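You operate a simulated robot arm through the tools that you are given. There is no shell and no other tool. Be economical: measure what you need, move in short steps, check, and stop when the job is done.

The job below is to be done with a simulated two-armed robot. You get a single attempt, and the scene is never put back.

JOB
Lay up the helm: throttle to STOP, wheel straight, blue oarlock back in its stand, locker cover down.
Fine: straight has the yellow band forward; leave the yellow oarlock.

Only the result counts: the job must be done as asked and must still hold three seconds after the hand-in. Knocking over, shifting, dropping, spilling or breaking anything else fails it. A push-on lid holds only when it is set on centred and level and pressed home; a screw cap is set on level and turned clockwise until tight.

ROBOT AND FRAMES
Two 6-joint arms with two-finger grippers on one trunk, on a base that drives. Base frame: it is fixed to the floor where the robot stands at the start and does not move with it; the origin is under the middle of the robot, x ahead of it, y to its left, z up. Readings come in mm, rad, newtons and seconds.
The left shoulder is at the start at [70, 148, 1319], the right one opposite. With the tool pointing down near the work surface each hand reaches from about 220 to 520 mm from the robot's upright axis, wherever it stands, measured 20 degrees to its own side. Places, roughly: locker cover [700, -300, 700]; outer hole of the oarlock stand [900, -200, 600]; steering wheel [900, 100, 700]; throttle knob [900, -100, 700]. Payload 2.45 kg a hand.
The TCP of each hand is the grasp point between the finger pads, 30 mm short of the fingertips. In the tool frame z runs along the fingers and y along their closing line. The gripper opens to 106 mm. The gripper's body begins 79 mm behind the TCP.
Orientation is told as [roll, pitch, yaw] about the base's x, y, z axes, in that order, counted from this pose: with the fingers straight down and closing along the base's y, the tool's x points along the base's -x, its y along +y and its z along -z.

CONTROLS
- The arms move only by the tool send_rows. It takes "left_motion", "right_motion" or both (then of equal length, played together; a hand with none holds still); each is a list of rows, each an object of numbers (a shift or turn left out is 0, a gripper value left out holds the last): "tx", "ty", "tz": the shift along the base's x, y, z in mm; "ax", "ay", "az": the turn, a rotation vector about the base's x, y, z in rad; "hand": the closure, from 0 (fully open) to 1 (shut). In form: [{"tx": .., "ty": .., "tz": .., "ax": .., "ay": .., "az": .., "hand": ..}, ...]. A call has 1 to 8 rows; each row is the pose to reach, as a shift and turn from the pose commanded when the call began. Rows are played at 5 a second. More than 50 mm and 0.15 rad between two rows, or a gripper value outside its range, and nothing of the call is played. Where a pose cannot be reached the arm comes as near as it can. A force on the tool above 40 N (or 10 N above the force at the start of the call, whichever is more), or a blocked arm, ends the call early, and 0.2 s more pass. The fingers move at their own pace (about 72 mm/s each) and stop on an object; they squeeze with about 26 N. The grip force told is the motor's: it shows also when the fingers shut on nothing. Time passes only in rows, and 0.2 s behind the last, so rows that repeat a pose let the fingers close. It gives the time, the measured TCP pose, the force on the tool (base axes), the opening and the grip force at its end, in the units of the frame above (readings bear some noise), with the torque about the TCP (base axes, N m) and any sound that the robot's microphone picked up.
- Cameras (640 x 400 px; columns grow to the right, rows downward): "scene" is now at [118.1, 4.9, 1518.9]; the picture's right is [0.08, -1.00, 0.00], its down [-0.85, -0.07, -0.53] and it looks along [0.53, 0.04, -0.85] (base axes); focal length 281 px, centre (320, 200). "left" rides on the left gripper at [76, 2, -106] in its tool frame; the picture's right is [-0.02, 1.00, 0.00], its down [-0.78, -0.02, -0.62] and it looks along [-0.62, -0.01, 0.78] (tool axes); focal length 247 px, centre (320, 200). "right" rides on the right gripper at [76, -2, -106] in its tool frame; the picture's right is [0.02, 1.00, 0.00], its down [-0.78, 0.02, -0.62] and it looks along [-0.62, 0.01, 0.78] (tool axes); focal length 247 px, centre (320, 200).
- grab_frame(camera): a new picture of that camera. It takes no simulated time.
- move_column(by): slides the trunk up (or, below 0, down) by that many mm; the arms and the scene camera ride with it, the base frame stays. It gives what a move gives, with no picture.
- steer(legs): drives the robot by 1 to 6 legs, each [ahead, left, turn to the left] in mm, mm and rad, along the robot's own axes; the way and the turn of a leg run together, so that a leg with both is an arc; at most 1500 mm and 3.142 rad a leg. The arms and the cameras ride along, it lands a little off, and it stops where it bumps. It gives what a move gives.
- turn_head(pan, tilt): turns the head with the scene camera to pan (to the left, within 1.501 rad either way) and tilt (down, from -0.506 to 1.204), counted from straight ahead of the robot. It gives what a move gives.
- measure_at(camera, pixels): for up to 12 pixels [column, row] of the newest picture of that camera ("zoom" is the newest enlarged one), the place [x, y, z] in the base frame of the surface seen there, good to about 2 mm. It takes no simulated time.
- zoom(camera, box): a new picture of the part [left, top, right, bottom] of that camera's present view, enlarged. It takes no simulated time.
- job_done(): hands the job in; it is judged then, once.

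Go step by step. Measure first, check grasps and placings, and put right what went wrong. The budget is 80 turns and 58 pictures, counting those below and the enlarged ones. Unless the task says otherwise, let go and move clear before handing in.

The tools are called after ">>>" as a command line: name --argument value ..., lists and objects as JSON in quotes. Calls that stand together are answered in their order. send_rows: Moves the arms, as the interface text tells. Its arguments: {"type":"object","properties":{"left_motion":{"type":"array","items":{"type":"object","properties":{"tx":{"type":"number"},"ty":{"type":"number"},"tz":{"type":"number"},"ax":{"type":"number"},"ay":{"type":"number"},"az":{"type":"number"},"hand":{"type":"number"}}}},"right_motion":{"type":"array","items":{"type":"object","properties":{"tx":{"type":"number"},"ty":{"type":"number"},"tz":{"type":"number"},"ax":{"type":"number"},"ay":{"type":"number"},"az":{"type":"number"},"hand":{"type":"number"}}}}},"required":[]} The other tools are called the same way: move_column (by) slides the trunk up or down; steer (legs) drives the base; turn_head (pan, tilt) turns the head that bears the scene camera; grab_frame (camera) takes a picture; measure_at (camera, pixels) gives the place of the surface under pixels of a picture; zoom (camera, box) takes an enlarged picture of a part of a camera's view; job_done () hands the job in.

At the start:

```text
time: 0.0
left_tool_pos: [485.8, 169.9, 940.9]
left_tool_rot: [-0.001, -0.002, 0.0]
left_contact_force: [0.5, -1.0, 0.1]
left_wrist_torque: [-0.01, 0.01, 0.0]
left_finger_gap: 106.0
left_finger_force: 0.1
right_tool_pos: [434.4, -254.1, 836.8]
right_tool_rot: [0.0, 0.0, 0.002]
right_contact_force: [-0.3, -0.1, -0.2]
right_wrist_torque: [0.02, 0.02, -0.05]
right_finger_gap: 105.9
right_finger_force: 0.0
trunk travel left (down, up): [-792.0, 148.0]
robot x, y, heading: [0.4, 1.3, 0.0]
head pan, tilt: [0.08, 1.012]
```

scene: 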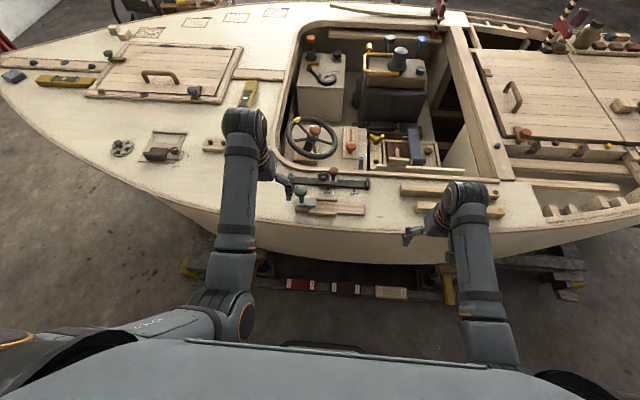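
right: 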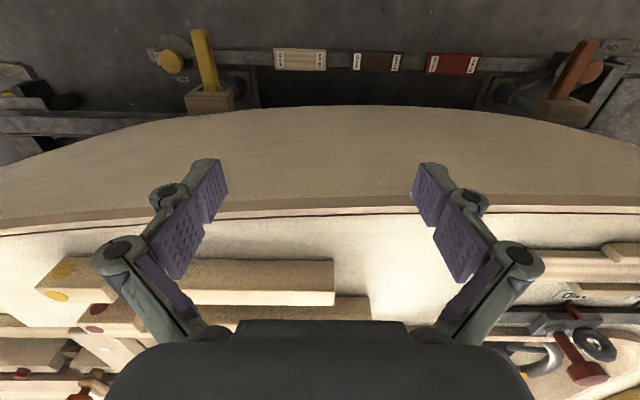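
left: 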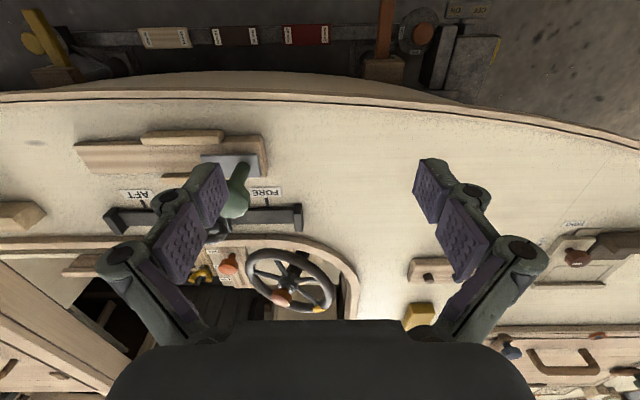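

The scene shows a boat with the wheel near (312,138), a sliding lever near (330,180) and stand parts around (400,150). I'll enlarge the helm area to identify them.

>>> zoom --camera "scene" --box '[270, 90, 450, 220]'

>>> zoom --camera "scene" --box '[380, 90, 640, 230]'

```text
3.08 times, centred on (360, 155) of scene
```

zoom: 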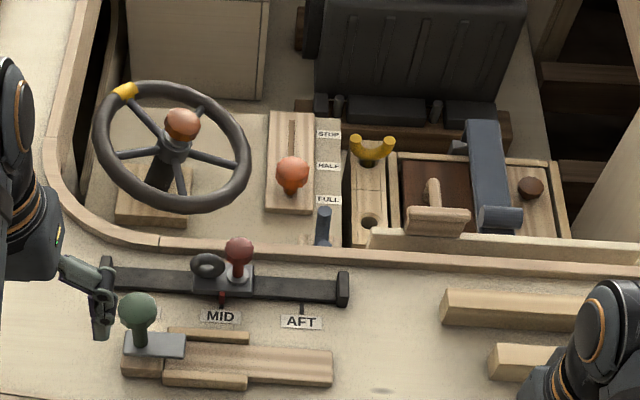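

```text
2.46 times, centred on (510, 160) of scene
```

zoom: 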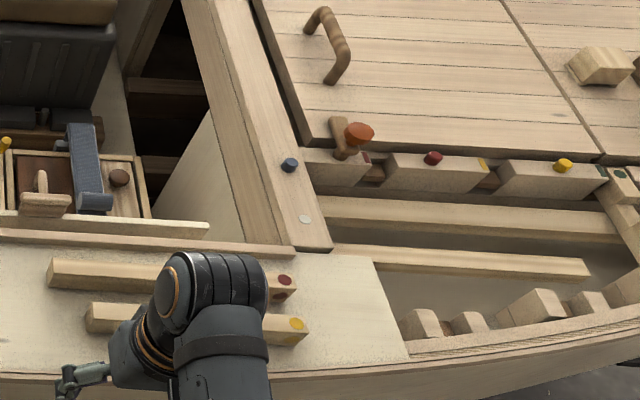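

The stand with the yellow oarlock and its empty outer hole sits right of the throttle, and something blue stands near it. I'll enlarge that part further and measure there.

>>> zoom --camera "scene" --box '[340, 115, 450, 184]'

```text
5.80 times, centred on (395, 150) of scene
```

zoom: 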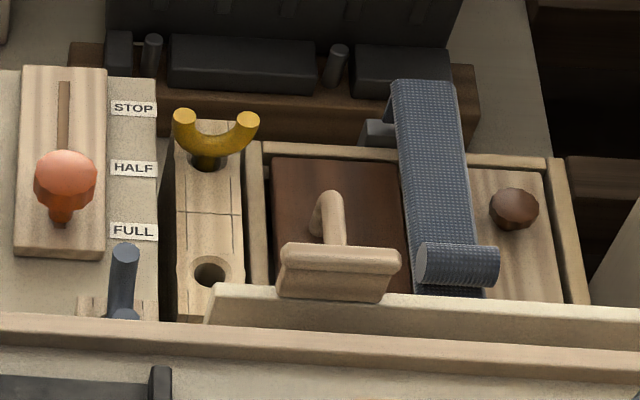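

The throttle knob (66,175) sits between HALF and FULL, the outer hole is at (209,272), and a strap and a wooden handle are near the locker. I'll measure these.

>>> measure_at --camera "zoom" --pixels '[[66, 170], [62, 90], [133, 108], [123, 255], [118, 300], [209, 270], [210, 150], [330, 200], [340, 265], [425, 120], [455, 265], [513, 208]]'

>>> measure_at --camera "scene" --pixels '[[297, 119], [315, 130], [294, 145], [335, 148], [330, 120], [305, 157], [332, 172], [302, 195], [365, 183], [330, 192], [470, 186], [525, 132]]'

```text
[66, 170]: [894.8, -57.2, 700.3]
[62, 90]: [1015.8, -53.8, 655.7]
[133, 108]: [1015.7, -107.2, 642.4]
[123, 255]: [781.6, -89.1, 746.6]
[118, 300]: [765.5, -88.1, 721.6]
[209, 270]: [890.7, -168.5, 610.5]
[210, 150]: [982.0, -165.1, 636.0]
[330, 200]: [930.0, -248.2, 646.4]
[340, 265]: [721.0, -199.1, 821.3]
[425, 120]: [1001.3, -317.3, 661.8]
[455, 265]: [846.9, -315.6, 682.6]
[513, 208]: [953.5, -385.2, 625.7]
```

```text
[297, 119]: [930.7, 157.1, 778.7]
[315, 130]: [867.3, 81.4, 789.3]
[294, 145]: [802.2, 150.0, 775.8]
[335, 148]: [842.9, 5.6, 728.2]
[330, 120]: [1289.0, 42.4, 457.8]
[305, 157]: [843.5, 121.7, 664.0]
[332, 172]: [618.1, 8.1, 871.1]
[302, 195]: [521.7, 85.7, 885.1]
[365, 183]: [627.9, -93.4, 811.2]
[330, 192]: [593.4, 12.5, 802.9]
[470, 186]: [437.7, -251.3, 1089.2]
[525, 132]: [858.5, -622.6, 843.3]
```

Key places are known roughly, but the targets lie near x 720–1000, so the robot must drive forward. I'll measure the boat edge and trolley for clearance and get a view of the locker.

>>> measure_at --camera "scene" --pixels '[[350, 240], [350, 255], [350, 290], [280, 280], [190, 268], [445, 290], [560, 260], [350, 315], [150, 200], [560, 235]]'

>>> zoom --camera "scene" --box '[170, 230, 600, 370]'

```text
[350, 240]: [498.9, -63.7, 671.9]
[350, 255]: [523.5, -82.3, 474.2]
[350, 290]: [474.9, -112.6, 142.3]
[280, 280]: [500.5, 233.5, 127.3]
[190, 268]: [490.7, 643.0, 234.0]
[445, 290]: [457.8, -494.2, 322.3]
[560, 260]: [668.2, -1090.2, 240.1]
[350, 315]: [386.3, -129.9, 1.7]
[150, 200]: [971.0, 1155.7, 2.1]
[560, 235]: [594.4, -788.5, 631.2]
```

```text
1.49 times, centred on (385, 300) of scene
```

zoom: 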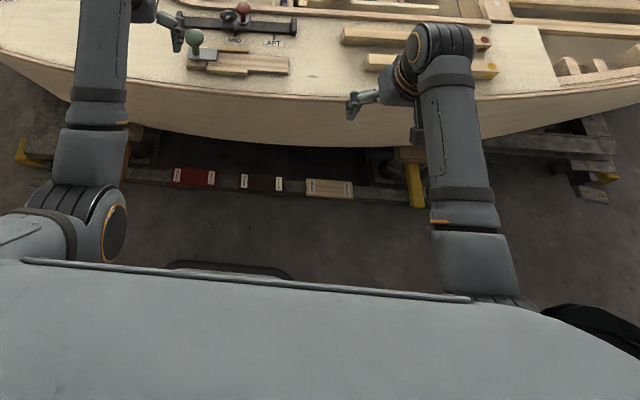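

The trolley rail begins near x=475 and deck fittings reach z≈885, so I'll raise both hands before driving ahead a bit.

>>> send_rows --left_motion '[{"tz": 40}, {"tz": 80}, {"tz": 120}]' --right_motion '[{"tz": 50}, {"tz": 100}, {"tz": 150}]'

>>> steer --legs '[[150, 0, 0]]'

>>> grab_frame --camera "right"

>>> grab_frame --camera "scene"

```text
time: 0.8
left_tool_pos: [509.1, 153.1, 954.2]
left_tool_rot: [0.0, -0.002, 0.0]
left_contact_force: [-0.5, 1.6, 0.0]
left_wrist_torque: [0.0, -0.01, -0.02]
left_finger_gap: 106.1
left_finger_force: 0.1
left hand out of reach, approached as far as the arm can: row 1, 2, 3
right_tool_pos: [434.7, -259.6, 926.8]
right_tool_rot: [0.002, -0.002, 0.001]
right_contact_force: [-0.3, 0.3, 0.1]
right_wrist_torque: [0.02, -0.01, 0.01]
right_finger_gap: 105.7
right_finger_force: 0.2
right hand out of reach, approached as far as the arm can: row 2, 3
trunk travel left (down, up): [-792.0, 148.0]
robot x, y, heading: [1.2, 2.3, 0.002]
head pan, tilt: [0.08, 1.012]
```

```text
time: 2.2
left_tool_pos: [656.7, 155.1, 955.2]
left_tool_rot: [0.003, -0.008, 0.002]
left_contact_force: [-0.8, 0.7, 0.2]
left_wrist_torque: [0.02, 0.01, 0.0]
left_finger_gap: 106.1
left_finger_force: 0.1
right_tool_pos: [584.6, -257.4, 927.6]
right_tool_rot: [0.002, -0.004, 0.003]
right_contact_force: [-0.3, -0.4, 0.1]
right_wrist_torque: [-0.02, -0.01, 0.01]
right_finger_gap: 106.2
right_finger_force: 0.2
trunk travel left (down, up): [-792.0, 148.0]
robot x, y, heading: [151.3, 2.8, 0.001]
head pan, tilt: [0.08, 1.012]
```

```text
50 pictures are left
```

right: 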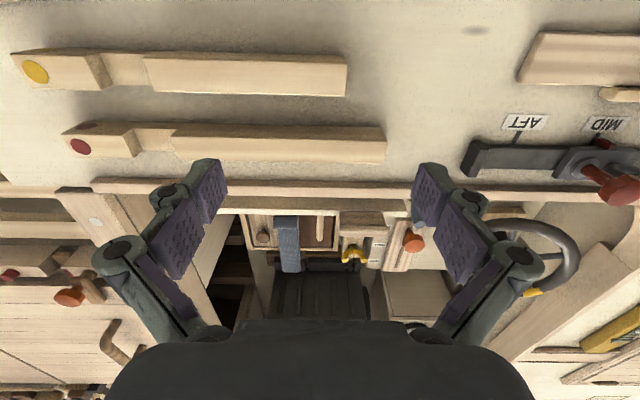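

```text
49 pictures are left
```

scene: 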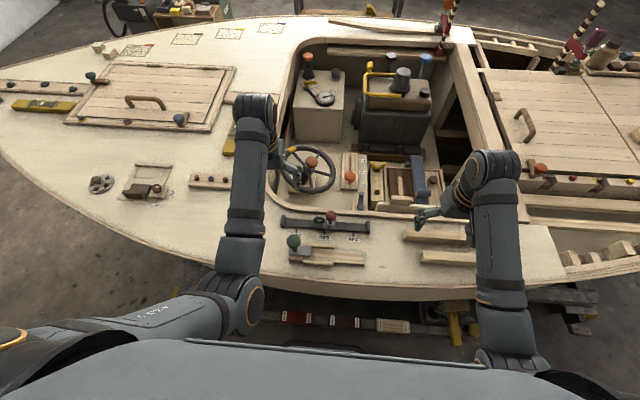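

No bump yet; the robot now stands at x=151. I'll drive another 150 mm and look again.

>>> steer --legs '[[150, 0, 0]]'

>>> zoom --camera "scene" --box '[240, 100, 500, 260]'

```text
time: 3.7
left_tool_pos: [736.0, 153.0, 954.1]
left_tool_rot: [0.001, -0.005, 0.001]
left_contact_force: [1.0, -0.5, 0.4]
left_wrist_torque: [0.02, -0.04, -0.02]
left_finger_gap: 106.0
left_finger_force: 0.0
right_tool_pos: [661.3, -258.0, 927.5]
right_tool_rot: [0.001, -0.005, 0.0]
right_contact_force: [0.6, 0.1, 0.7]
right_wrist_torque: [0.0, 0.0, 0.0]
right_finger_gap: 105.9
right_finger_force: 0.0
trunk travel left (down, up): [-792.0, 148.0]
robot x, y, heading: [229.8, -0.3, -0.004]
head pan, tilt: [0.08, 1.012]
stopped in leg 1: the robot was blocked; the commanded pose is now the measured one
```

```text
2.46 times, centred on (370, 180) of scene
```

zoom: 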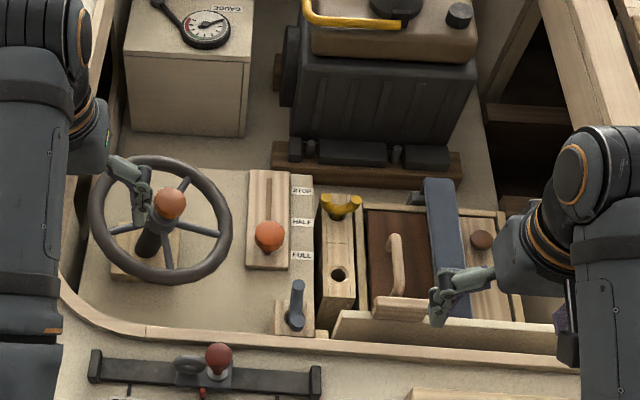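

The base is blocked at x=230, so I'll need a lower trunk for more horizontal reach. First I'll test how far the hands can stretch and rise from here.

>>> send_rows --left_motion '[{"tx": 20, "tz": 30}, {"tx": 40, "tz": 60}, {"tx": 60, "tz": 90}, {"tx": 80, "tz": 120}]' --right_motion '[{"tx": 25, "tz": 30}, {"tx": 50, "tz": 60}, {"tx": 75, "tz": 90}, {"tx": 100, "tz": 120}]'

```text
time: 4.7
left_tool_pos: [851.6, 150.5, 1048.9]
left_tool_rot: [0.0, -0.002, 0.001]
left_contact_force: [0.2, -0.5, 0.2]
left_wrist_torque: [0.0, 0.03, -0.02]
left_finger_gap: 106.1
left_finger_force: 0.1
left hand out of reach, approached as far as the arm can: row 1, 2, 3, 4
right_tool_pos: [806.5, -268.6, 994.4]
right_tool_rot: [0.0, 0.001, 0.002]
right_contact_force: [0.3, 1.0, 0.1]
right_wrist_torque: [0.02, 0.04, 0.0]
right_finger_gap: 105.7
right_finger_force: 0.1
right hand out of reach, approached as far as the arm can: row 1, 2, 3, 4
trunk travel left (down, up): [-792.0, 148.0]
robot x, y, heading: [231.8, -2.1, 0.001]
head pan, tilt: [0.08, 1.012]
```

At this height the hands reach over 600 mm ahead, so lowering the trunk will work. I'll lower by 100 mm and look through both wrist cameras.

>>> move_column --by -100

>>> grab_frame --camera "right"

>>> grab_frame --camera "left"

```text
time: 6.0
left_tool_pos: [850.9, 149.4, 949.9]
left_tool_rot: [0.002, -0.003, 0.001]
left_contact_force: [-0.2, -0.2, 0.2]
left_wrist_torque: [0.02, 0.0, 0.01]
left_finger_gap: 105.7
left_finger_force: 0.2
right_tool_pos: [806.0, -269.6, 897.6]
right_tool_rot: [0.002, -0.004, 0.002]
right_contact_force: [-0.3, 0.0, -0.7]
right_wrist_torque: [-0.03, 0.02, -0.03]
right_finger_gap: 106.0
right_finger_force: 0.4
trunk travel left (down, up): [-692.0, 248.0]
robot x, y, heading: [230.9, -4.6, 0.002]
head pan, tilt: [0.08, 1.012]
```

```text
47 pictures are left
```

right: 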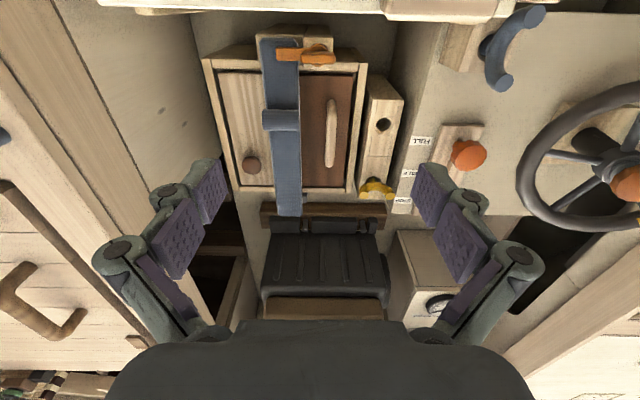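

```text
46 pictures are left
```

left: 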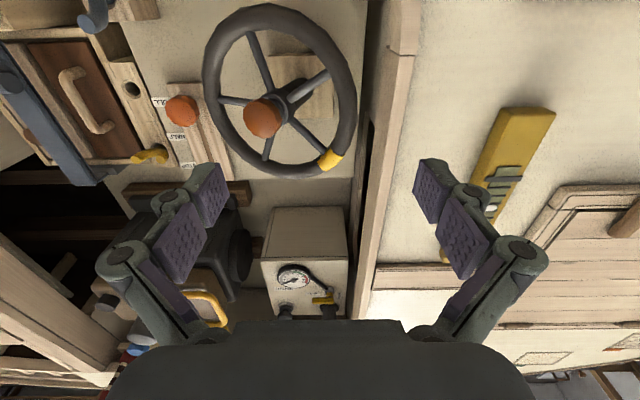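

Good views: the blue U-shaped oarlock rests at (510,50), and the locker with its strap is at (285,130). I'll enlarge both.

>>> zoom --camera "right" --box '[190, 0, 420, 210]'

>>> measure_at --camera "right" --pixels '[[280, 50], [310, 57], [282, 120], [288, 205], [251, 165], [330, 130], [240, 120], [285, 190], [384, 123], [325, 38], [325, 65], [210, 70]]'

>>> measure_at --camera "right" --pixels '[[535, 15], [503, 82], [495, 50], [480, 47], [515, 35], [460, 40], [530, 75], [375, 190], [468, 155], [440, 200], [620, 185], [600, 200]]'

>>> zoom --camera "right" --box '[400, 0, 640, 150]'

```text
1.90 times, centred on (305, 105) of right
```

zoom: 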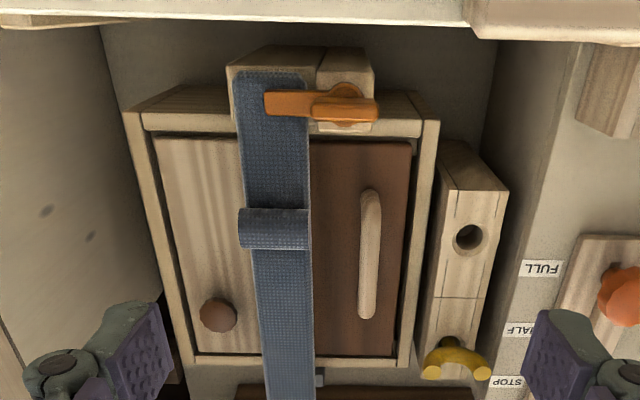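

```text
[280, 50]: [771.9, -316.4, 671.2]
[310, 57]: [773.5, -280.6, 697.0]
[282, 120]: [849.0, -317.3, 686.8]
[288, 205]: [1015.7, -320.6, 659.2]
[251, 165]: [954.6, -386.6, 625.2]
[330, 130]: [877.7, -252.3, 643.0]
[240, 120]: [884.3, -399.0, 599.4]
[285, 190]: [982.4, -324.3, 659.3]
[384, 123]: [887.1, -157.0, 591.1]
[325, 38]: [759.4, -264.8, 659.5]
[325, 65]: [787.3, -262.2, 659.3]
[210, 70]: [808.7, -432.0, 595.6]
```

```text
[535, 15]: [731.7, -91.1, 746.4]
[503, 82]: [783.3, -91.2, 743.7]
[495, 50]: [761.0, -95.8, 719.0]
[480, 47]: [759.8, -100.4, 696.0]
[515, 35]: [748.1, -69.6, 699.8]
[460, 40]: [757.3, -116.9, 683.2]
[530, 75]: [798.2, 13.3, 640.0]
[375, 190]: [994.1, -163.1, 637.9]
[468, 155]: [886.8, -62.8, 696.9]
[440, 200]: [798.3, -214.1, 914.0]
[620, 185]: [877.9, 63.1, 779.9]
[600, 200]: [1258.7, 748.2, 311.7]
```

```text
2.67 times, centred on (520, 75) of right
```

zoom: 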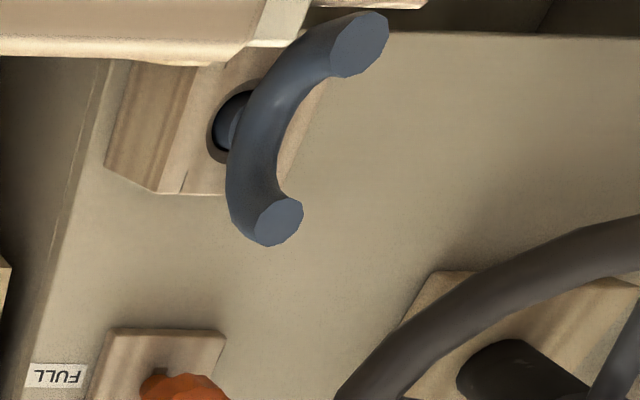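

The blue oarlock stands upright in a block near [757,-93] with horns at z≈746. I'll measure the locker panels to work out which part is the cover.

>>> measure_at --camera "right" --pixels '[[312, 80], [348, 80], [345, 180], [312, 180], [228, 80], [258, 80], [235, 182], [262, 180], [330, 105], [332, 160], [360, 130], [265, 70]]'

>>> measure_at --camera "right" --pixels '[[300, 30], [240, 30], [360, 30], [300, 10], [450, 10], [380, 5], [318, 196], [270, 196], [265, 120], [298, 120], [328, 48], [282, 55]]'

>>> turn_head --pan -0.4 --tilt 0.85

>>> grab_frame --camera "scene"

```text
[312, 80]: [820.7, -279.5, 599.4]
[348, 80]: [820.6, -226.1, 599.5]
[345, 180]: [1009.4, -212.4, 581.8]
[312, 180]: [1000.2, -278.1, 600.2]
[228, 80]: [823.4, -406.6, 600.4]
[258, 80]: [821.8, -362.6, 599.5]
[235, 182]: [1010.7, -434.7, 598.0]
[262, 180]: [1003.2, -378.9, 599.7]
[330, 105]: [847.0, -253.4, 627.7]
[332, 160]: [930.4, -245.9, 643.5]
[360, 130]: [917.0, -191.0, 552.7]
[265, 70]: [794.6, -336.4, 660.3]
```

```text
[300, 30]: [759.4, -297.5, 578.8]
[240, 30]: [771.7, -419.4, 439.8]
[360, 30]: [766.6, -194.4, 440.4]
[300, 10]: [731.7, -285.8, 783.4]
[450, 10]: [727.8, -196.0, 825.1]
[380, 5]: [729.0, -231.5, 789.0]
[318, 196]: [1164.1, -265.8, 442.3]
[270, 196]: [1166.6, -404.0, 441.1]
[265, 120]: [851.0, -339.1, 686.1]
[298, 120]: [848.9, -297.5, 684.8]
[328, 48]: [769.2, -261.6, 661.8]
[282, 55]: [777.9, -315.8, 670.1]
```

```text
time: 7.0
left_tool_pos: [849.8, 149.8, 949.9]
left_tool_rot: [0.0, -0.004, 0.0]
left_contact_force: [0.9, -0.7, -0.4]
left_wrist_torque: [0.01, 0.0, -0.03]
left_finger_gap: 106.0
left_finger_force: 0.0
right_tool_pos: [807.0, -269.4, 896.1]
right_tool_rot: [0.001, -0.003, 0.002]
right_contact_force: [-0.6, 0.7, 0.2]
right_wrist_torque: [-0.02, 0.02, 0.0]
right_finger_gap: 105.8
right_finger_force: 0.0
trunk travel left (down, up): [-692.0, 248.0]
robot x, y, heading: [232.2, 3.2, 0.001]
head pan, tilt: [-0.4, 0.85]
```

```text
43 pictures are left
```

scene: 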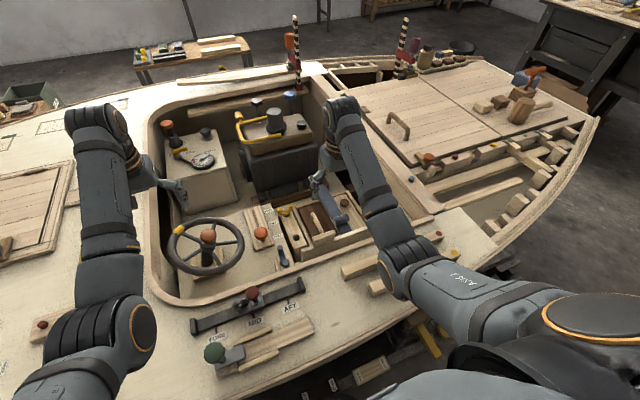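

The locker's two panels are flush at z≈600 while the blue strip bridges at z≈660–687. I'll enlarge this oblique view.

>>> zoom --camera "scene" --box '[265, 160, 375, 270]'

>>> zoom --camera "right" --box '[245, 20, 365, 100]'

```text
3.64 times, centred on (320, 215) of scene
```

zoom: 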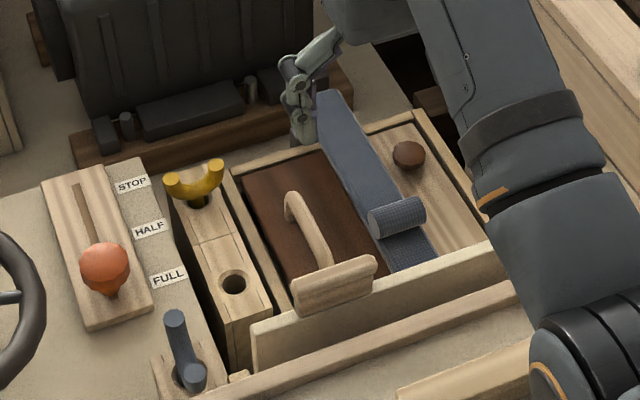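

```text
5.00 times, centred on (305, 60) of right
```

zoom: 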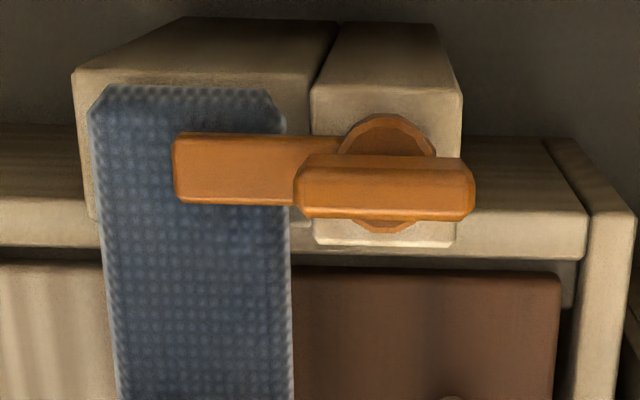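

A cream board with a wooden grip at (335,285) stands upright between the coaming and the locker, and this is probably the raised locker cover. I'll measure its extent.

>>> measure_at --camera "scene" --pixels '[[306, 249], [309, 255], [306, 260], [336, 243], [338, 252], [361, 232], [362, 240], [323, 236], [325, 243], [331, 233], [340, 262], [366, 228]]'

>>> measure_at --camera "right" --pixels '[[480, 8], [430, 16], [400, 12], [350, 3], [250, 3], [150, 3], [500, 3], [100, 5], [200, 8], [430, 3]]'

```text
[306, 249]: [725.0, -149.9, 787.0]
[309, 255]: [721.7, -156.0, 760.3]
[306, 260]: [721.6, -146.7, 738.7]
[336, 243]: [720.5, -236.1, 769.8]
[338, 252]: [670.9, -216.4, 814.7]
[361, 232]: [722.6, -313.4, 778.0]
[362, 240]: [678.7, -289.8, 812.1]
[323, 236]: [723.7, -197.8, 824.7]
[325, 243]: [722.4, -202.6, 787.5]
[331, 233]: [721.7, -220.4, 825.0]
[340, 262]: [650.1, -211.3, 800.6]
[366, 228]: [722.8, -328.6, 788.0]
```

```text
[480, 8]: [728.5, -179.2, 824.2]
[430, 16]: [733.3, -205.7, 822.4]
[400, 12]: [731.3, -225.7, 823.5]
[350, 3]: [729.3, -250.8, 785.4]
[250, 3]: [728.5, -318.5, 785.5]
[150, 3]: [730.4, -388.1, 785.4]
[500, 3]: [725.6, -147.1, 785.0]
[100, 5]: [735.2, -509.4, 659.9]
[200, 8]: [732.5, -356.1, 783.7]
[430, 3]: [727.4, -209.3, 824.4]
```

The cover board stands at x 720–735, y -145 to about -430, top z 787, with a tab at y -179…-226 up to z 825. I'll swing the left hand to look toward -y and see its inner face and hinge.

>>> send_rows --left_motion '[{"az": -0.14, "ty": -16}, {"az": -0.28, "ty": -32}, {"az": -0.42, "ty": -48}, {"az": -0.56, "ty": -64}, {"az": -0.7, "ty": -80}, {"az": -0.84, "ty": -96}, {"az": -0.98, "ty": -112}, {"az": -1.12, "ty": -128}]'

>>> grab_frame --camera "left"

```text
time: 8.8
left_tool_pos: [850.0, 21.4, 949.3]
left_tool_rot: [0.001, -0.004, -1.121]
left_contact_force: [0.4, -0.4, -0.4]
left_wrist_torque: [0.0, 0.0, -0.02]
left_finger_gap: 106.3
left_finger_force: 0.0
right_tool_pos: [806.0, -269.6, 895.8]
right_tool_rot: [0.002, -0.004, 0.004]
right_contact_force: [0.5, 0.0, 0.7]
right_wrist_torque: [0.0, 0.01, -0.03]
right_finger_gap: 105.9
right_finger_force: 0.0
trunk travel left (down, up): [-692.0, 248.0]
robot x, y, heading: [231.6, -3.1, 0.002]
head pan, tilt: [-0.4, 0.85]
```

```text
40 pictures are left
```

left: 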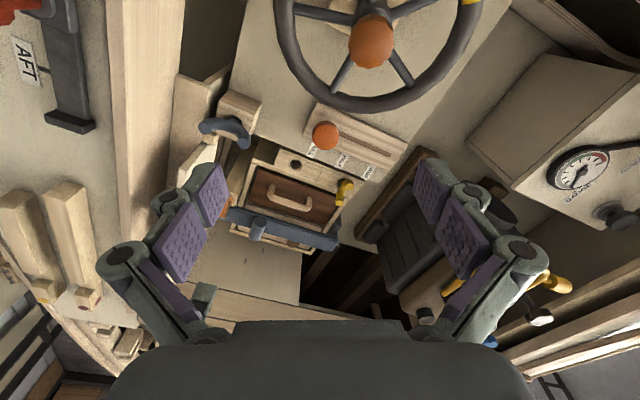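

>>> zoom --camera "left" --box '[150, 70, 370, 260]'

>>> measure_at --camera "left" --pixels '[[195, 110], [200, 80], [210, 90], [190, 140], [205, 150], [215, 85], [228, 215], [190, 120], [222, 145]]'

```text
2.11 times, centred on (260, 165) of left
```

zoom: 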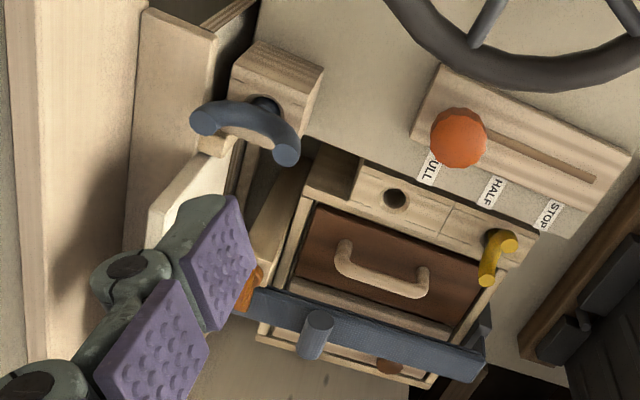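

```text
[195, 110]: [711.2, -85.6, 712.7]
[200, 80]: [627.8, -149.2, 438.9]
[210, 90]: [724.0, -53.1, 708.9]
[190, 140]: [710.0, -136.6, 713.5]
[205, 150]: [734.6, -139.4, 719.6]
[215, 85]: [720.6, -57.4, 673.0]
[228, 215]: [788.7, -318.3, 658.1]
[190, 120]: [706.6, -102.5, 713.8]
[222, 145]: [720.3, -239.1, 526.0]
```

The finger hides the board. I'll turn the left hand further so the camera looks back toward the cover.

>>> send_rows --left_motion '[{"az": -0.14, "tx": 10}, {"az": -0.28, "tx": 20}, {"az": -0.42, "tx": 30}, {"az": -0.56, "tx": 40}, {"az": -0.7, "tx": 50}, {"az": -0.84, "tx": 60}, {"az": -0.98, "tx": 70}]'

>>> zoom --camera "left" --box '[130, 20, 510, 250]'

```text
time: 10.4
left_tool_pos: [886.8, 34.1, 952.1]
left_tool_rot: [0.0, -0.004, -2.103]
left_contact_force: [0.5, 0.1, 0.6]
left_wrist_torque: [0.0, 0.0, 0.02]
left_finger_gap: 106.1
left_finger_force: 0.1
left hand out of reach, approached as far as the arm can: row 5, 6, 7
right_tool_pos: [804.3, -269.2, 897.2]
right_tool_rot: [0.001, -0.004, 0.0]
right_contact_force: [0.2, 0.5, 0.4]
right_wrist_torque: [0.03, 0.02, 0.0]
right_finger_gap: 105.8
right_finger_force: 0.0
trunk travel left (down, up): [-692.0, 248.0]
robot x, y, heading: [232.6, 0.8, -0.001]
head pan, tilt: [-0.4, 0.85]
```

```text
1.68 times, centred on (320, 135) of left
```

zoom: 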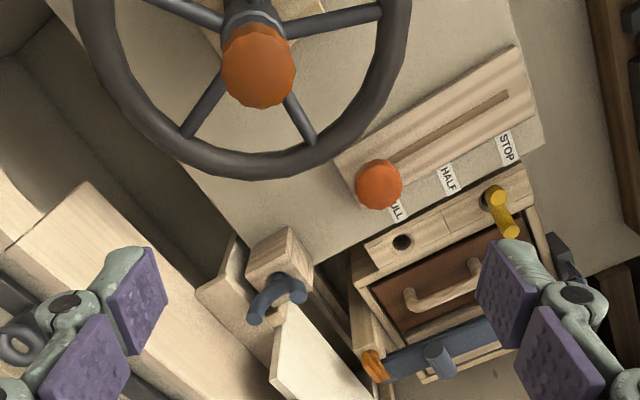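

The board starts at (320,370). I'll shift both hands toward -y to see the rest of it.

>>> send_rows --left_motion '[{"ty": -10}, {"ty": -40}, {"ty": -80}, {"ty": -120}]' --right_motion '[{"ty": -40}, {"ty": -80}, {"ty": -120}, {"ty": -150}]'

>>> grab_frame --camera "left"

```text
time: 11.4
left_tool_pos: [868.5, -33.1, 954.9]
left_tool_rot: [-0.001, -0.006, -2.101]
left_contact_force: [0.1, -1.3, 0.2]
left_wrist_torque: [-0.01, 0.01, 0.03]
left_finger_gap: 106.0
left_finger_force: 0.2
left hand out of reach, approached as far as the arm can: row 2, 3, 4
right_tool_pos: [803.2, -420.3, 896.8]
right_tool_rot: [0.0, -0.003, 0.002]
right_contact_force: [-0.8, 0.0, -0.1]
right_wrist_torque: [0.03, -0.02, 0.03]
right_finger_gap: 105.9
right_finger_force: 0.1
trunk travel left (down, up): [-692.0, 248.0]
robot x, y, heading: [230.3, 1.5, 0.001]
head pan, tilt: [-0.4, 0.85]
```

```text
37 pictures are left
```

left: 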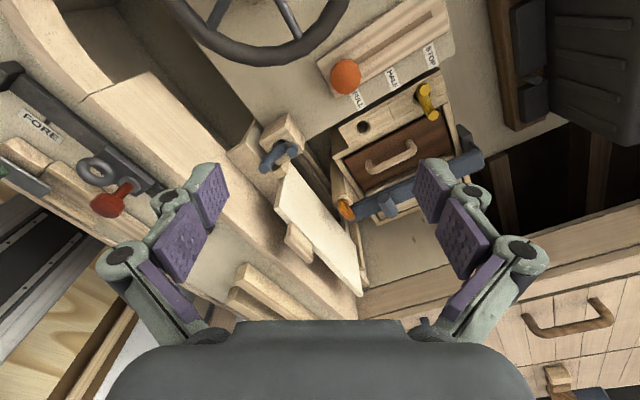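

>>> zoom --camera "left" --box '[220, 110, 440, 300]'

>>> measure_at --camera "left" --pixels '[[290, 175], [300, 190], [320, 195], [340, 230], [355, 260], [360, 288], [290, 205], [325, 235], [350, 215], [355, 235], [363, 262], [375, 265]]'

```text
2.11 times, centred on (330, 205) of left
```

zoom: 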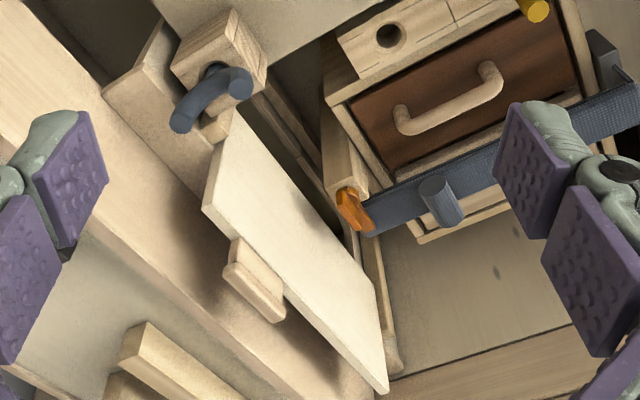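

```text
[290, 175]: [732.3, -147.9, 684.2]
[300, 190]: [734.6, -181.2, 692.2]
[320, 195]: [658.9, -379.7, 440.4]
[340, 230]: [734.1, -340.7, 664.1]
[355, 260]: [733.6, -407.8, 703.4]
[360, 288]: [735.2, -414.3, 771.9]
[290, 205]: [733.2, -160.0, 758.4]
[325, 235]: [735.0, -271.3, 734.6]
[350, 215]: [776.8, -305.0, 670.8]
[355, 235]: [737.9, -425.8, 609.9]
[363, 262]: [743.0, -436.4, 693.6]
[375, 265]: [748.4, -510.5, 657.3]
```

The board spans only z≈662–787 with open space beneath it, so it may slide down in end guides rather than hinge. I'll measure the structures around its ends and below it.

>>> measure_at --camera "zoom" --pixels '[[265, 90], [290, 130], [310, 120], [330, 210], [300, 150], [350, 245], [375, 280], [390, 350], [395, 365], [365, 260], [222, 125], [150, 70]]'

>>> measure_at --camera "zoom" --pixels '[[215, 190], [235, 115], [386, 385], [375, 300], [240, 270], [270, 310], [255, 255], [340, 165], [355, 205], [320, 230], [280, 250], [195, 130]]'

>>> zoom --camera "left" --box '[320, 190, 400, 300]'

>>> zoom --camera "left" --box '[245, 100, 345, 200]'

```text
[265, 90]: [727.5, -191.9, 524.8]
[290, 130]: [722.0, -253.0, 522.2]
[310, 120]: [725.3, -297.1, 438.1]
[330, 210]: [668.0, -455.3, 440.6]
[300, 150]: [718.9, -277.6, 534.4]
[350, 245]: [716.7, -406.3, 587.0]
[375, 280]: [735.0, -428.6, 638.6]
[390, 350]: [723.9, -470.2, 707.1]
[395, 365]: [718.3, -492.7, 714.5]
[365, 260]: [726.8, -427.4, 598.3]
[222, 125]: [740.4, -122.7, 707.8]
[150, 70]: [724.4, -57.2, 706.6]
```

```text
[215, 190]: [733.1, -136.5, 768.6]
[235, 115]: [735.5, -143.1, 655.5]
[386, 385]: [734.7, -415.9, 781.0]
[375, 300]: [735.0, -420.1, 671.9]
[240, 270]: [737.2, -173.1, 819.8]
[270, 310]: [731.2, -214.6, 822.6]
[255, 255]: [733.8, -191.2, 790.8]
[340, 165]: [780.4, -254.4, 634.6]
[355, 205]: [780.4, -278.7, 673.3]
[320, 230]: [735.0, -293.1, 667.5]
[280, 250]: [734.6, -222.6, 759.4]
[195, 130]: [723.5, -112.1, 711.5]
```

```text
3.64 times, centred on (360, 245) of left
```

zoom: 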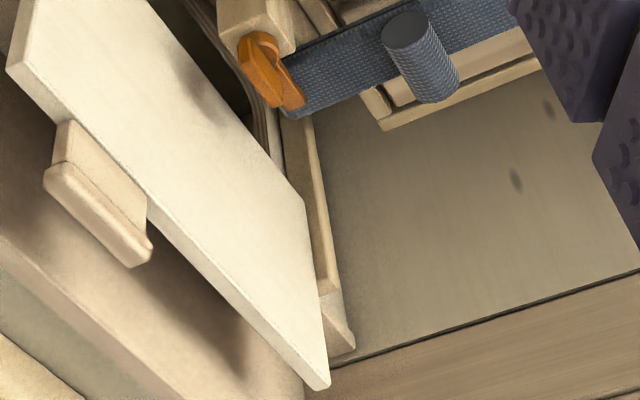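

```text
4.00 times, centred on (295, 150) of left
```

zoom: 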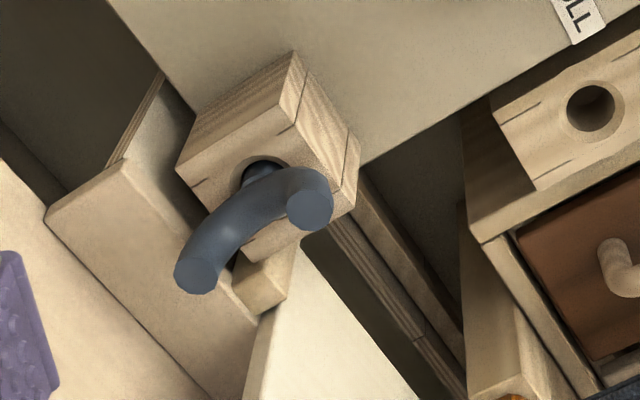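

The board has guide posts at y≈-130 and y≈-430 and an opening with a sill at z≈525 below it, so it is a drop-slide cover. I'll bring the right hand over its tab, at y -202, x≈734.

>>> send_rows --right_motion '[{"tx": -14, "ty": 44}, {"tx": -28, "ty": 88}, {"tx": -42, "ty": 132}, {"tx": -56, "ty": 176}, {"tx": -69, "ty": 218}, {"tx": -69, "ty": 218}]'

>>> grab_frame --camera "left"

```text
time: 12.8
left_tool_pos: [868.2, -33.0, 955.1]
left_tool_rot: [0.0, -0.007, -2.101]
left_contact_force: [-0.4, -0.6, 0.9]
left_wrist_torque: [0.01, 0.0, -0.01]
left_finger_gap: 106.2
left_finger_force: 0.0
right_tool_pos: [757.1, -197.1, 856.1]
right_tool_rot: [0.001, -0.006, 0.003]
right_contact_force: [-1.2, -0.5, 0.2]
right_wrist_torque: [0.03, 0.01, -0.03]
right_finger_gap: 106.3
right_finger_force: 0.1
right hand out of reach, approached as far as the arm can: row 2, 3, 4, 5, 6
trunk travel left (down, up): [-692.0, 248.0]
robot x, y, heading: [227.4, 1.0, 0.001]
head pan, tilt: [-0.4, 0.85]
```

```text
33 pictures are left
```

left: 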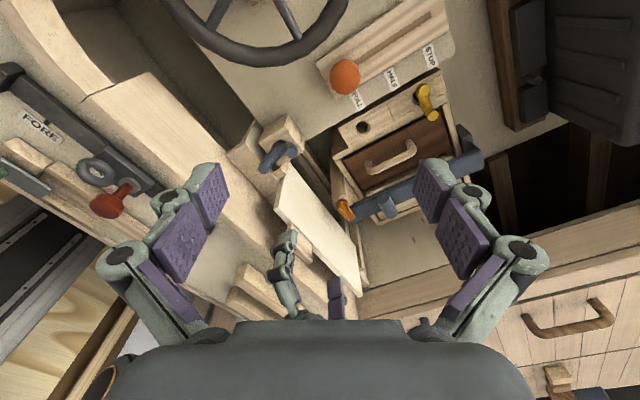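

The hand is at its inner reach limit at (757,-197,856). Going lower should allow x=734, so I'll descend onto the tab in small steps.

>>> send_rows --right_motion '[{"tx": -8, "ty": -2, "tz": -12}, {"tx": -16, "ty": -4, "tz": -24}, {"tx": -23, "ty": -5, "tz": -33}, {"tx": -23, "ty": -5, "tz": -33}]'

>>> grab_frame --camera "right"

```text
time: 13.8
left_tool_pos: [868.3, -32.7, 955.1]
left_tool_rot: [0.001, -0.007, -2.1]
left_contact_force: [0.5, 0.4, -0.1]
left_wrist_torque: [0.01, -0.01, -0.03]
left_finger_gap: 106.3
left_finger_force: 0.1
right_tool_pos: [735.0, -203.1, 823.9]
right_tool_rot: [0.001, -0.004, 0.001]
right_contact_force: [-1.2, -0.8, 0.4]
right_wrist_torque: [-0.03, 0.01, -0.01]
right_finger_gap: 106.2
right_finger_force: 0.1
trunk travel left (down, up): [-692.0, 248.0]
robot x, y, heading: [225.6, -0.5, 0.002]
head pan, tilt: [-0.4, 0.85]
```

```text
32 pictures are left
```

right: 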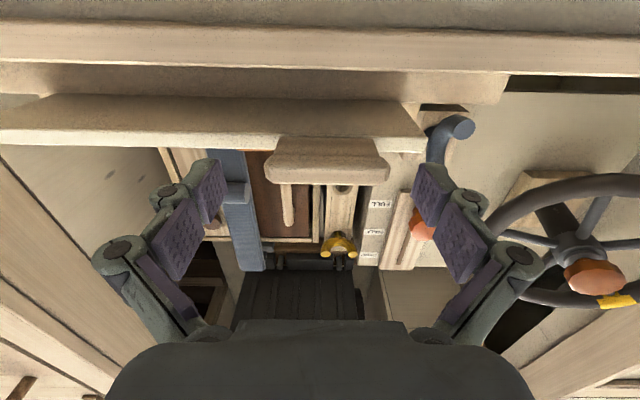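

The tab (325,160) is centred between the fingers. I'll close on it.

>>> send_rows --right_motion '[{"hand": 1}, {"hand": 1}, {"hand": 1}, {"hand": 1}]'

>>> send_rows --right_motion '[{"tz": -4}, {"tz": -8}, {"tz": -12}]'

```text
time: 14.8
left_tool_pos: [866.8, -29.4, 955.5]
left_tool_rot: [0.004, -0.007, -2.1]
left_contact_force: [0.0, 0.8, 0.1]
left_wrist_torque: [-0.02, 0.0, -0.01]
left_finger_gap: 106.1
left_finger_force: 0.0
right_tool_pos: [734.3, -200.9, 824.6]
right_tool_rot: [0.001, -0.004, 0.004]
right_contact_force: [-0.4, 19.9, 0.1]
right_wrist_torque: [0.93, -0.09, -0.13]
right_finger_gap: 64.7
right_finger_force: 45.1
trunk travel left (down, up): [-692.0, 248.0]
robot x, y, heading: [228.6, -2.1, 0.004]
head pan, tilt: [-0.4, 0.85]
```

```text
time: 15.6
left_tool_pos: [867.1, -29.5, 955.8]
left_tool_rot: [0.003, -0.006, -2.099]
left_contact_force: [-1.1, 0.7, 0.4]
left_wrist_torque: [0.01, 0.02, -0.01]
left_finger_gap: 106.1
left_finger_force: 0.2
right_tool_pos: [734.2, -199.6, 812.9]
right_tool_rot: [0.0, -0.004, 0.004]
right_contact_force: [-4.9, 22.7, 1.5]
right_wrist_torque: [0.81, 0.1, 0.16]
right_finger_gap: 65.0
right_finger_force: 44.9
trunk travel left (down, up): [-692.0, 248.0]
robot x, y, heading: [226.5, 1.4, -0.001]
head pan, tilt: [-0.4, 0.85]
```

The hand moved down 12 mm with little vertical force. I'll check with the left camera whether the board came along.

>>> send_rows --right_motion '[{"ty": 4, "tz": -6}, {"ty": 6, "tz": -14}, {"ty": 6, "tz": -22}]'

>>> zoom --camera "left" --box '[220, 110, 440, 300]'

>>> measure_at --camera "left" --pixels '[[355, 260], [360, 288], [340, 235], [288, 175], [278, 200], [361, 294]]'

```text
time: 16.4
left_tool_pos: [865.6, -34.2, 955.4]
left_tool_rot: [0.001, -0.004, -2.1]
left_contact_force: [-0.2, 0.1, -0.5]
left_wrist_torque: [-0.05, -0.02, -0.04]
left_finger_gap: 105.8
left_finger_force: 0.0
right_tool_pos: [734.9, -199.2, 788.4]
right_tool_rot: [-0.003, -0.002, -0.002]
right_contact_force: [-9.9, -8.4, 0.2]
right_wrist_torque: [-0.69, -0.36, 0.6]
right_finger_gap: 65.3
right_finger_force: 44.7
trunk travel left (down, up): [-692.0, 248.0]
robot x, y, heading: [227.6, 0.7, 0.002]
head pan, tilt: [-0.4, 0.85]
```

```text
2.11 times, centred on (330, 205) of left
```

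zoom: 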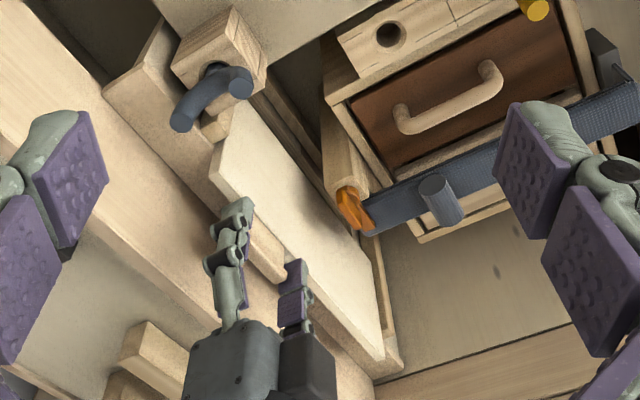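

```text
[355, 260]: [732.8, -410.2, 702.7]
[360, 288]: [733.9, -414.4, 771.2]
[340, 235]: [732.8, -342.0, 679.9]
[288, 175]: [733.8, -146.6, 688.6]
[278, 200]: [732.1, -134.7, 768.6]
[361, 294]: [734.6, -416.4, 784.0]
```

The board is sliding down with the hand: its lower corner moved from (386,390) to (385,360). I'll keep lowering.

>>> send_rows --right_motion '[{"tz": -10}, {"tz": -20}, {"tz": -30}, {"tz": -40}, {"tz": -50}, {"tz": -60}]'

>>> send_rows --right_motion '[{"tz": -8}, {"tz": -16}, {"tz": -24}, {"tz": -32}, {"tz": -40}, {"tz": -48}]'

>>> zoom --camera "left" --box '[220, 110, 440, 300]'

```text
time: 17.8
left_tool_pos: [865.6, -34.7, 955.6]
left_tool_rot: [0.002, -0.003, -2.1]
left_contact_force: [0.1, 0.2, 0.0]
left_wrist_torque: [-0.02, -0.01, 0.02]
left_finger_gap: 106.0
left_finger_force: 0.1
right_tool_pos: [735.3, -200.0, 728.3]
right_tool_rot: [0.003, -0.002, 0.001]
right_contact_force: [-10.8, -18.4, -1.1]
right_wrist_torque: [-0.69, 0.0, -0.62]
right_finger_gap: 64.6
right_finger_force: 44.8
trunk travel left (down, up): [-692.0, 248.0]
robot x, y, heading: [229.9, -2.7, -0.001]
head pan, tilt: [-0.4, 0.85]
```

```text
time: 18.8
left_tool_pos: [865.3, -32.5, 957.8]
left_tool_rot: [0.005, -0.004, -2.1]
left_contact_force: [-0.5, 0.3, -0.3]
left_wrist_torque: [0.0, 0.02, 0.0]
left_finger_gap: 106.1
left_finger_force: 0.0
right_tool_pos: [736.7, -199.8, 703.0]
right_tool_rot: [-0.007, -0.01, -0.001]
right_contact_force: [-17.5, -7.2, 24.6]
right_wrist_torque: [-0.01, 0.9, -0.1]
right_finger_gap: 65.1
right_finger_force: 45.6
trunk travel left (down, up): [-692.0, 248.0]
robot x, y, heading: [227.3, -2.3, 0.0]
head pan, tilt: [-0.4, 0.85]
stopped in row 5 (right hand): the force on the tool passed its limit at 42 N (the readings are from after the stop); the commanded pose is now the measured one
```

```text
2.11 times, centred on (330, 205) of left
```

zoom: 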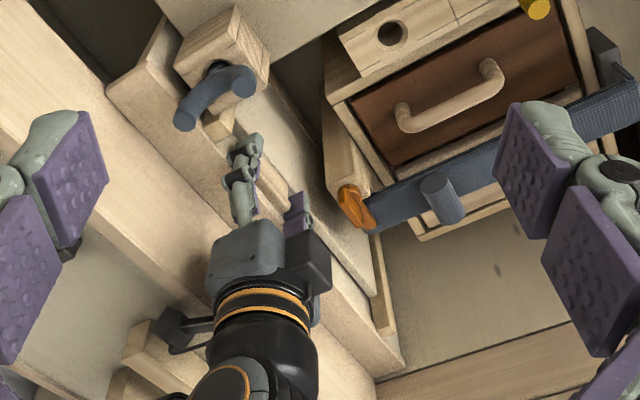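

It stopped at z=703 after 121 mm of travel with force, which is likely the sill. I'll release gently, lift clear and look.

>>> send_rows --right_motion '[{"hand": 0.2}, {"hand": 0.2}, {"hand": 0.2}, {"tz": 30, "tx": 5}, {"tz": 70, "tx": 20}, {"tz": 110, "tx": 40}, {"tz": 140, "tx": 70, "ty": -40}, {"tz": 160, "tx": 80, "ty": -80}]'

>>> grab_frame --camera "left"

>>> zoom --camera "left" --box '[220, 110, 440, 300]'

```text
refused: row 7 steps farther than a row can; nothing moved
```

```text
29 pictures are left
```

left: 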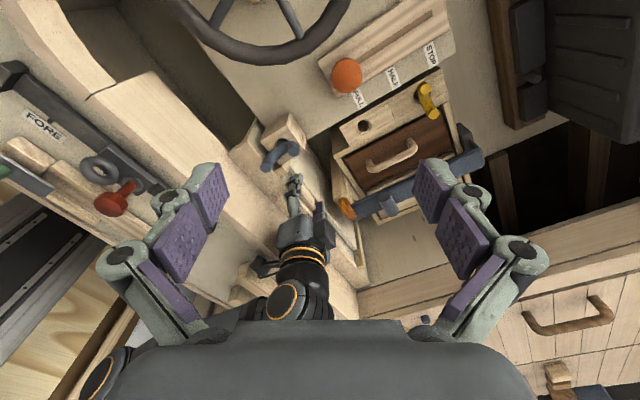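

```text
2.11 times, centred on (330, 205) of left
```

zoom: 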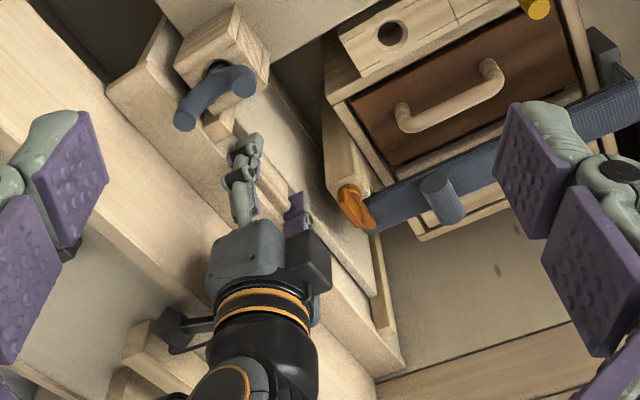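

The call was refused for too big a step. I'll resend with smaller ones before taking any more pictures.

>>> send_rows --right_motion '[{"hand": 0.2}, {"hand": 0.2}, {"hand": 0.2}, {"tz": 30, "tx": 2}, {"tz": 65, "tx": 12}, {"tz": 100, "tx": 25}, {"tz": 130, "tx": 45, "ty": -25}, {"tz": 150, "tx": 60, "ty": -65}]'

>>> zoom --camera "left" --box '[220, 110, 440, 300]'

```text
time: 20.6
left_tool_pos: [868.8, -32.9, 955.0]
left_tool_rot: [-0.001, -0.005, -2.099]
left_contact_force: [-0.3, -0.3, -0.6]
left_wrist_torque: [0.04, -0.01, 0.0]
left_finger_gap: 106.1
left_finger_force: 0.1
right_tool_pos: [800.9, -263.2, 850.7]
right_tool_rot: [-0.002, -0.012, 0.001]
right_contact_force: [-0.8, -1.4, 1.4]
right_wrist_torque: [0.01, -0.01, -0.02]
right_finger_gap: 84.8
right_finger_force: 0.1
trunk travel left (down, up): [-692.0, 248.0]
robot x, y, heading: [230.4, 4.0, -0.002]
head pan, tilt: [-0.4, 0.85]
```

```text
2.11 times, centred on (330, 205) of left
```

zoom: 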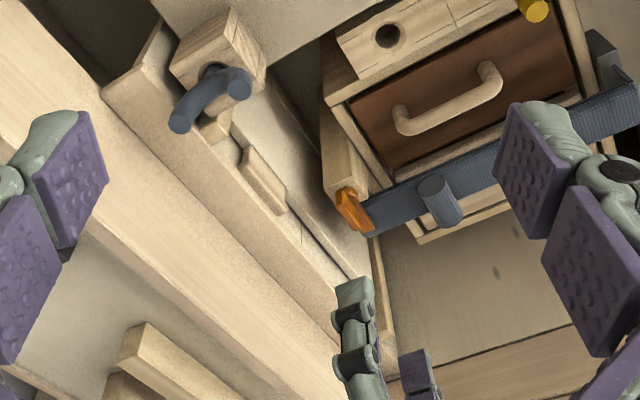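

The cover now hangs over the opening, with its tab at (265,180). I'll measure its top edge and bottom to see whether it is fully home.

>>> measure_at --camera "zoom" --pixels '[[255, 165], [280, 200], [310, 225], [300, 180], [320, 190], [345, 235], [360, 250], [280, 110], [262, 105], [270, 88], [290, 150], [225, 130]]'

>>> grab_frame --camera "right"

```text
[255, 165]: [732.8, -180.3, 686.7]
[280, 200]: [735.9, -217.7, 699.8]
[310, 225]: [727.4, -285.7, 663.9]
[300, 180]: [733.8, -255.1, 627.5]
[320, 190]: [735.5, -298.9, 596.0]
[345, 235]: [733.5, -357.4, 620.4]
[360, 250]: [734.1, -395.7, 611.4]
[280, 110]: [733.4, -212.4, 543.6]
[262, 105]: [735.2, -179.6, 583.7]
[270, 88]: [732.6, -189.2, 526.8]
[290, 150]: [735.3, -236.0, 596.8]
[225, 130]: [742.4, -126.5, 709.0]
```

```text
26 pictures are left
```

right: 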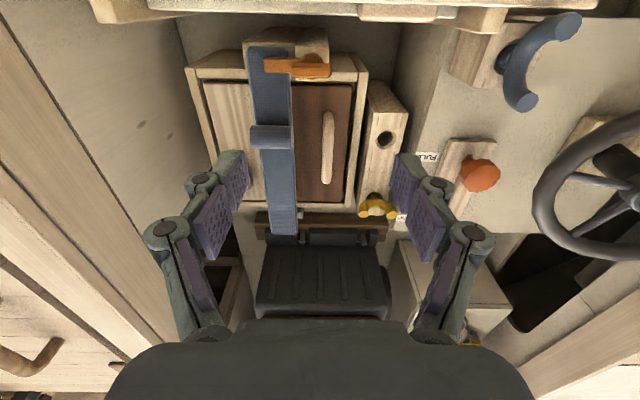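

The cover came down 123 mm, but the stop may have been the wrist camera on the coaming (camera at x≈659, z≈809) rather than the sill. I'll press the tab from above with closed fingers, tilted so the camera clears.

>>> send_rows --right_motion '[{"ay": 0.1, "hand": 1, "tx": -10, "ty": 15}, {"ay": 0.2, "tx": -22, "ty": 30, "tz": -15}, {"ay": 0.3, "tx": -34, "ty": 45, "tz": -35}, {"ay": 0.35, "tx": -46, "ty": 60, "tz": -55}, {"ay": 0.35, "tx": -58, "ty": 65, "tz": -75}, {"ay": 0.35, "tx": -58, "ty": 65, "tz": -90}]'

>>> grab_frame --camera "left"

```text
time: 22.0
left_tool_pos: [867.7, -31.2, 954.5]
left_tool_rot: [-0.001, -0.006, -2.1]
left_contact_force: [0.7, -0.3, -0.2]
left_wrist_torque: [0.01, 0.0, 0.01]
left_finger_gap: 106.2
left_finger_force: 0.0
right_tool_pos: [741.6, -197.8, 758.4]
right_tool_rot: [-0.002, 0.339, 0.002]
right_contact_force: [0.6, -0.8, -0.8]
right_wrist_torque: [0.0, 0.0, -0.02]
right_finger_gap: 0.0
right_finger_force: 26.3
trunk travel left (down, up): [-692.0, 248.0]
robot x, y, heading: [231.8, 0.5, 0.002]
head pan, tilt: [-0.4, 0.85]
```

```text
25 pictures are left
```

left: 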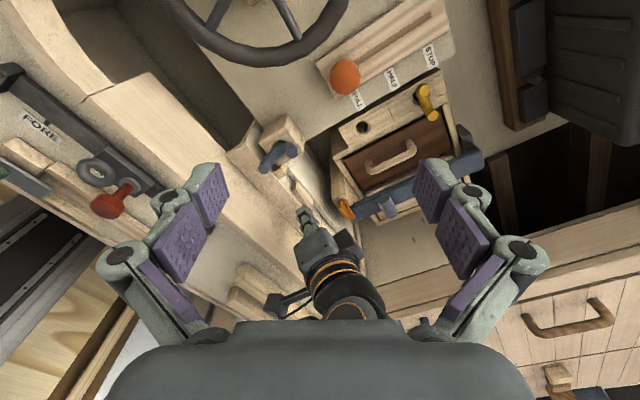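

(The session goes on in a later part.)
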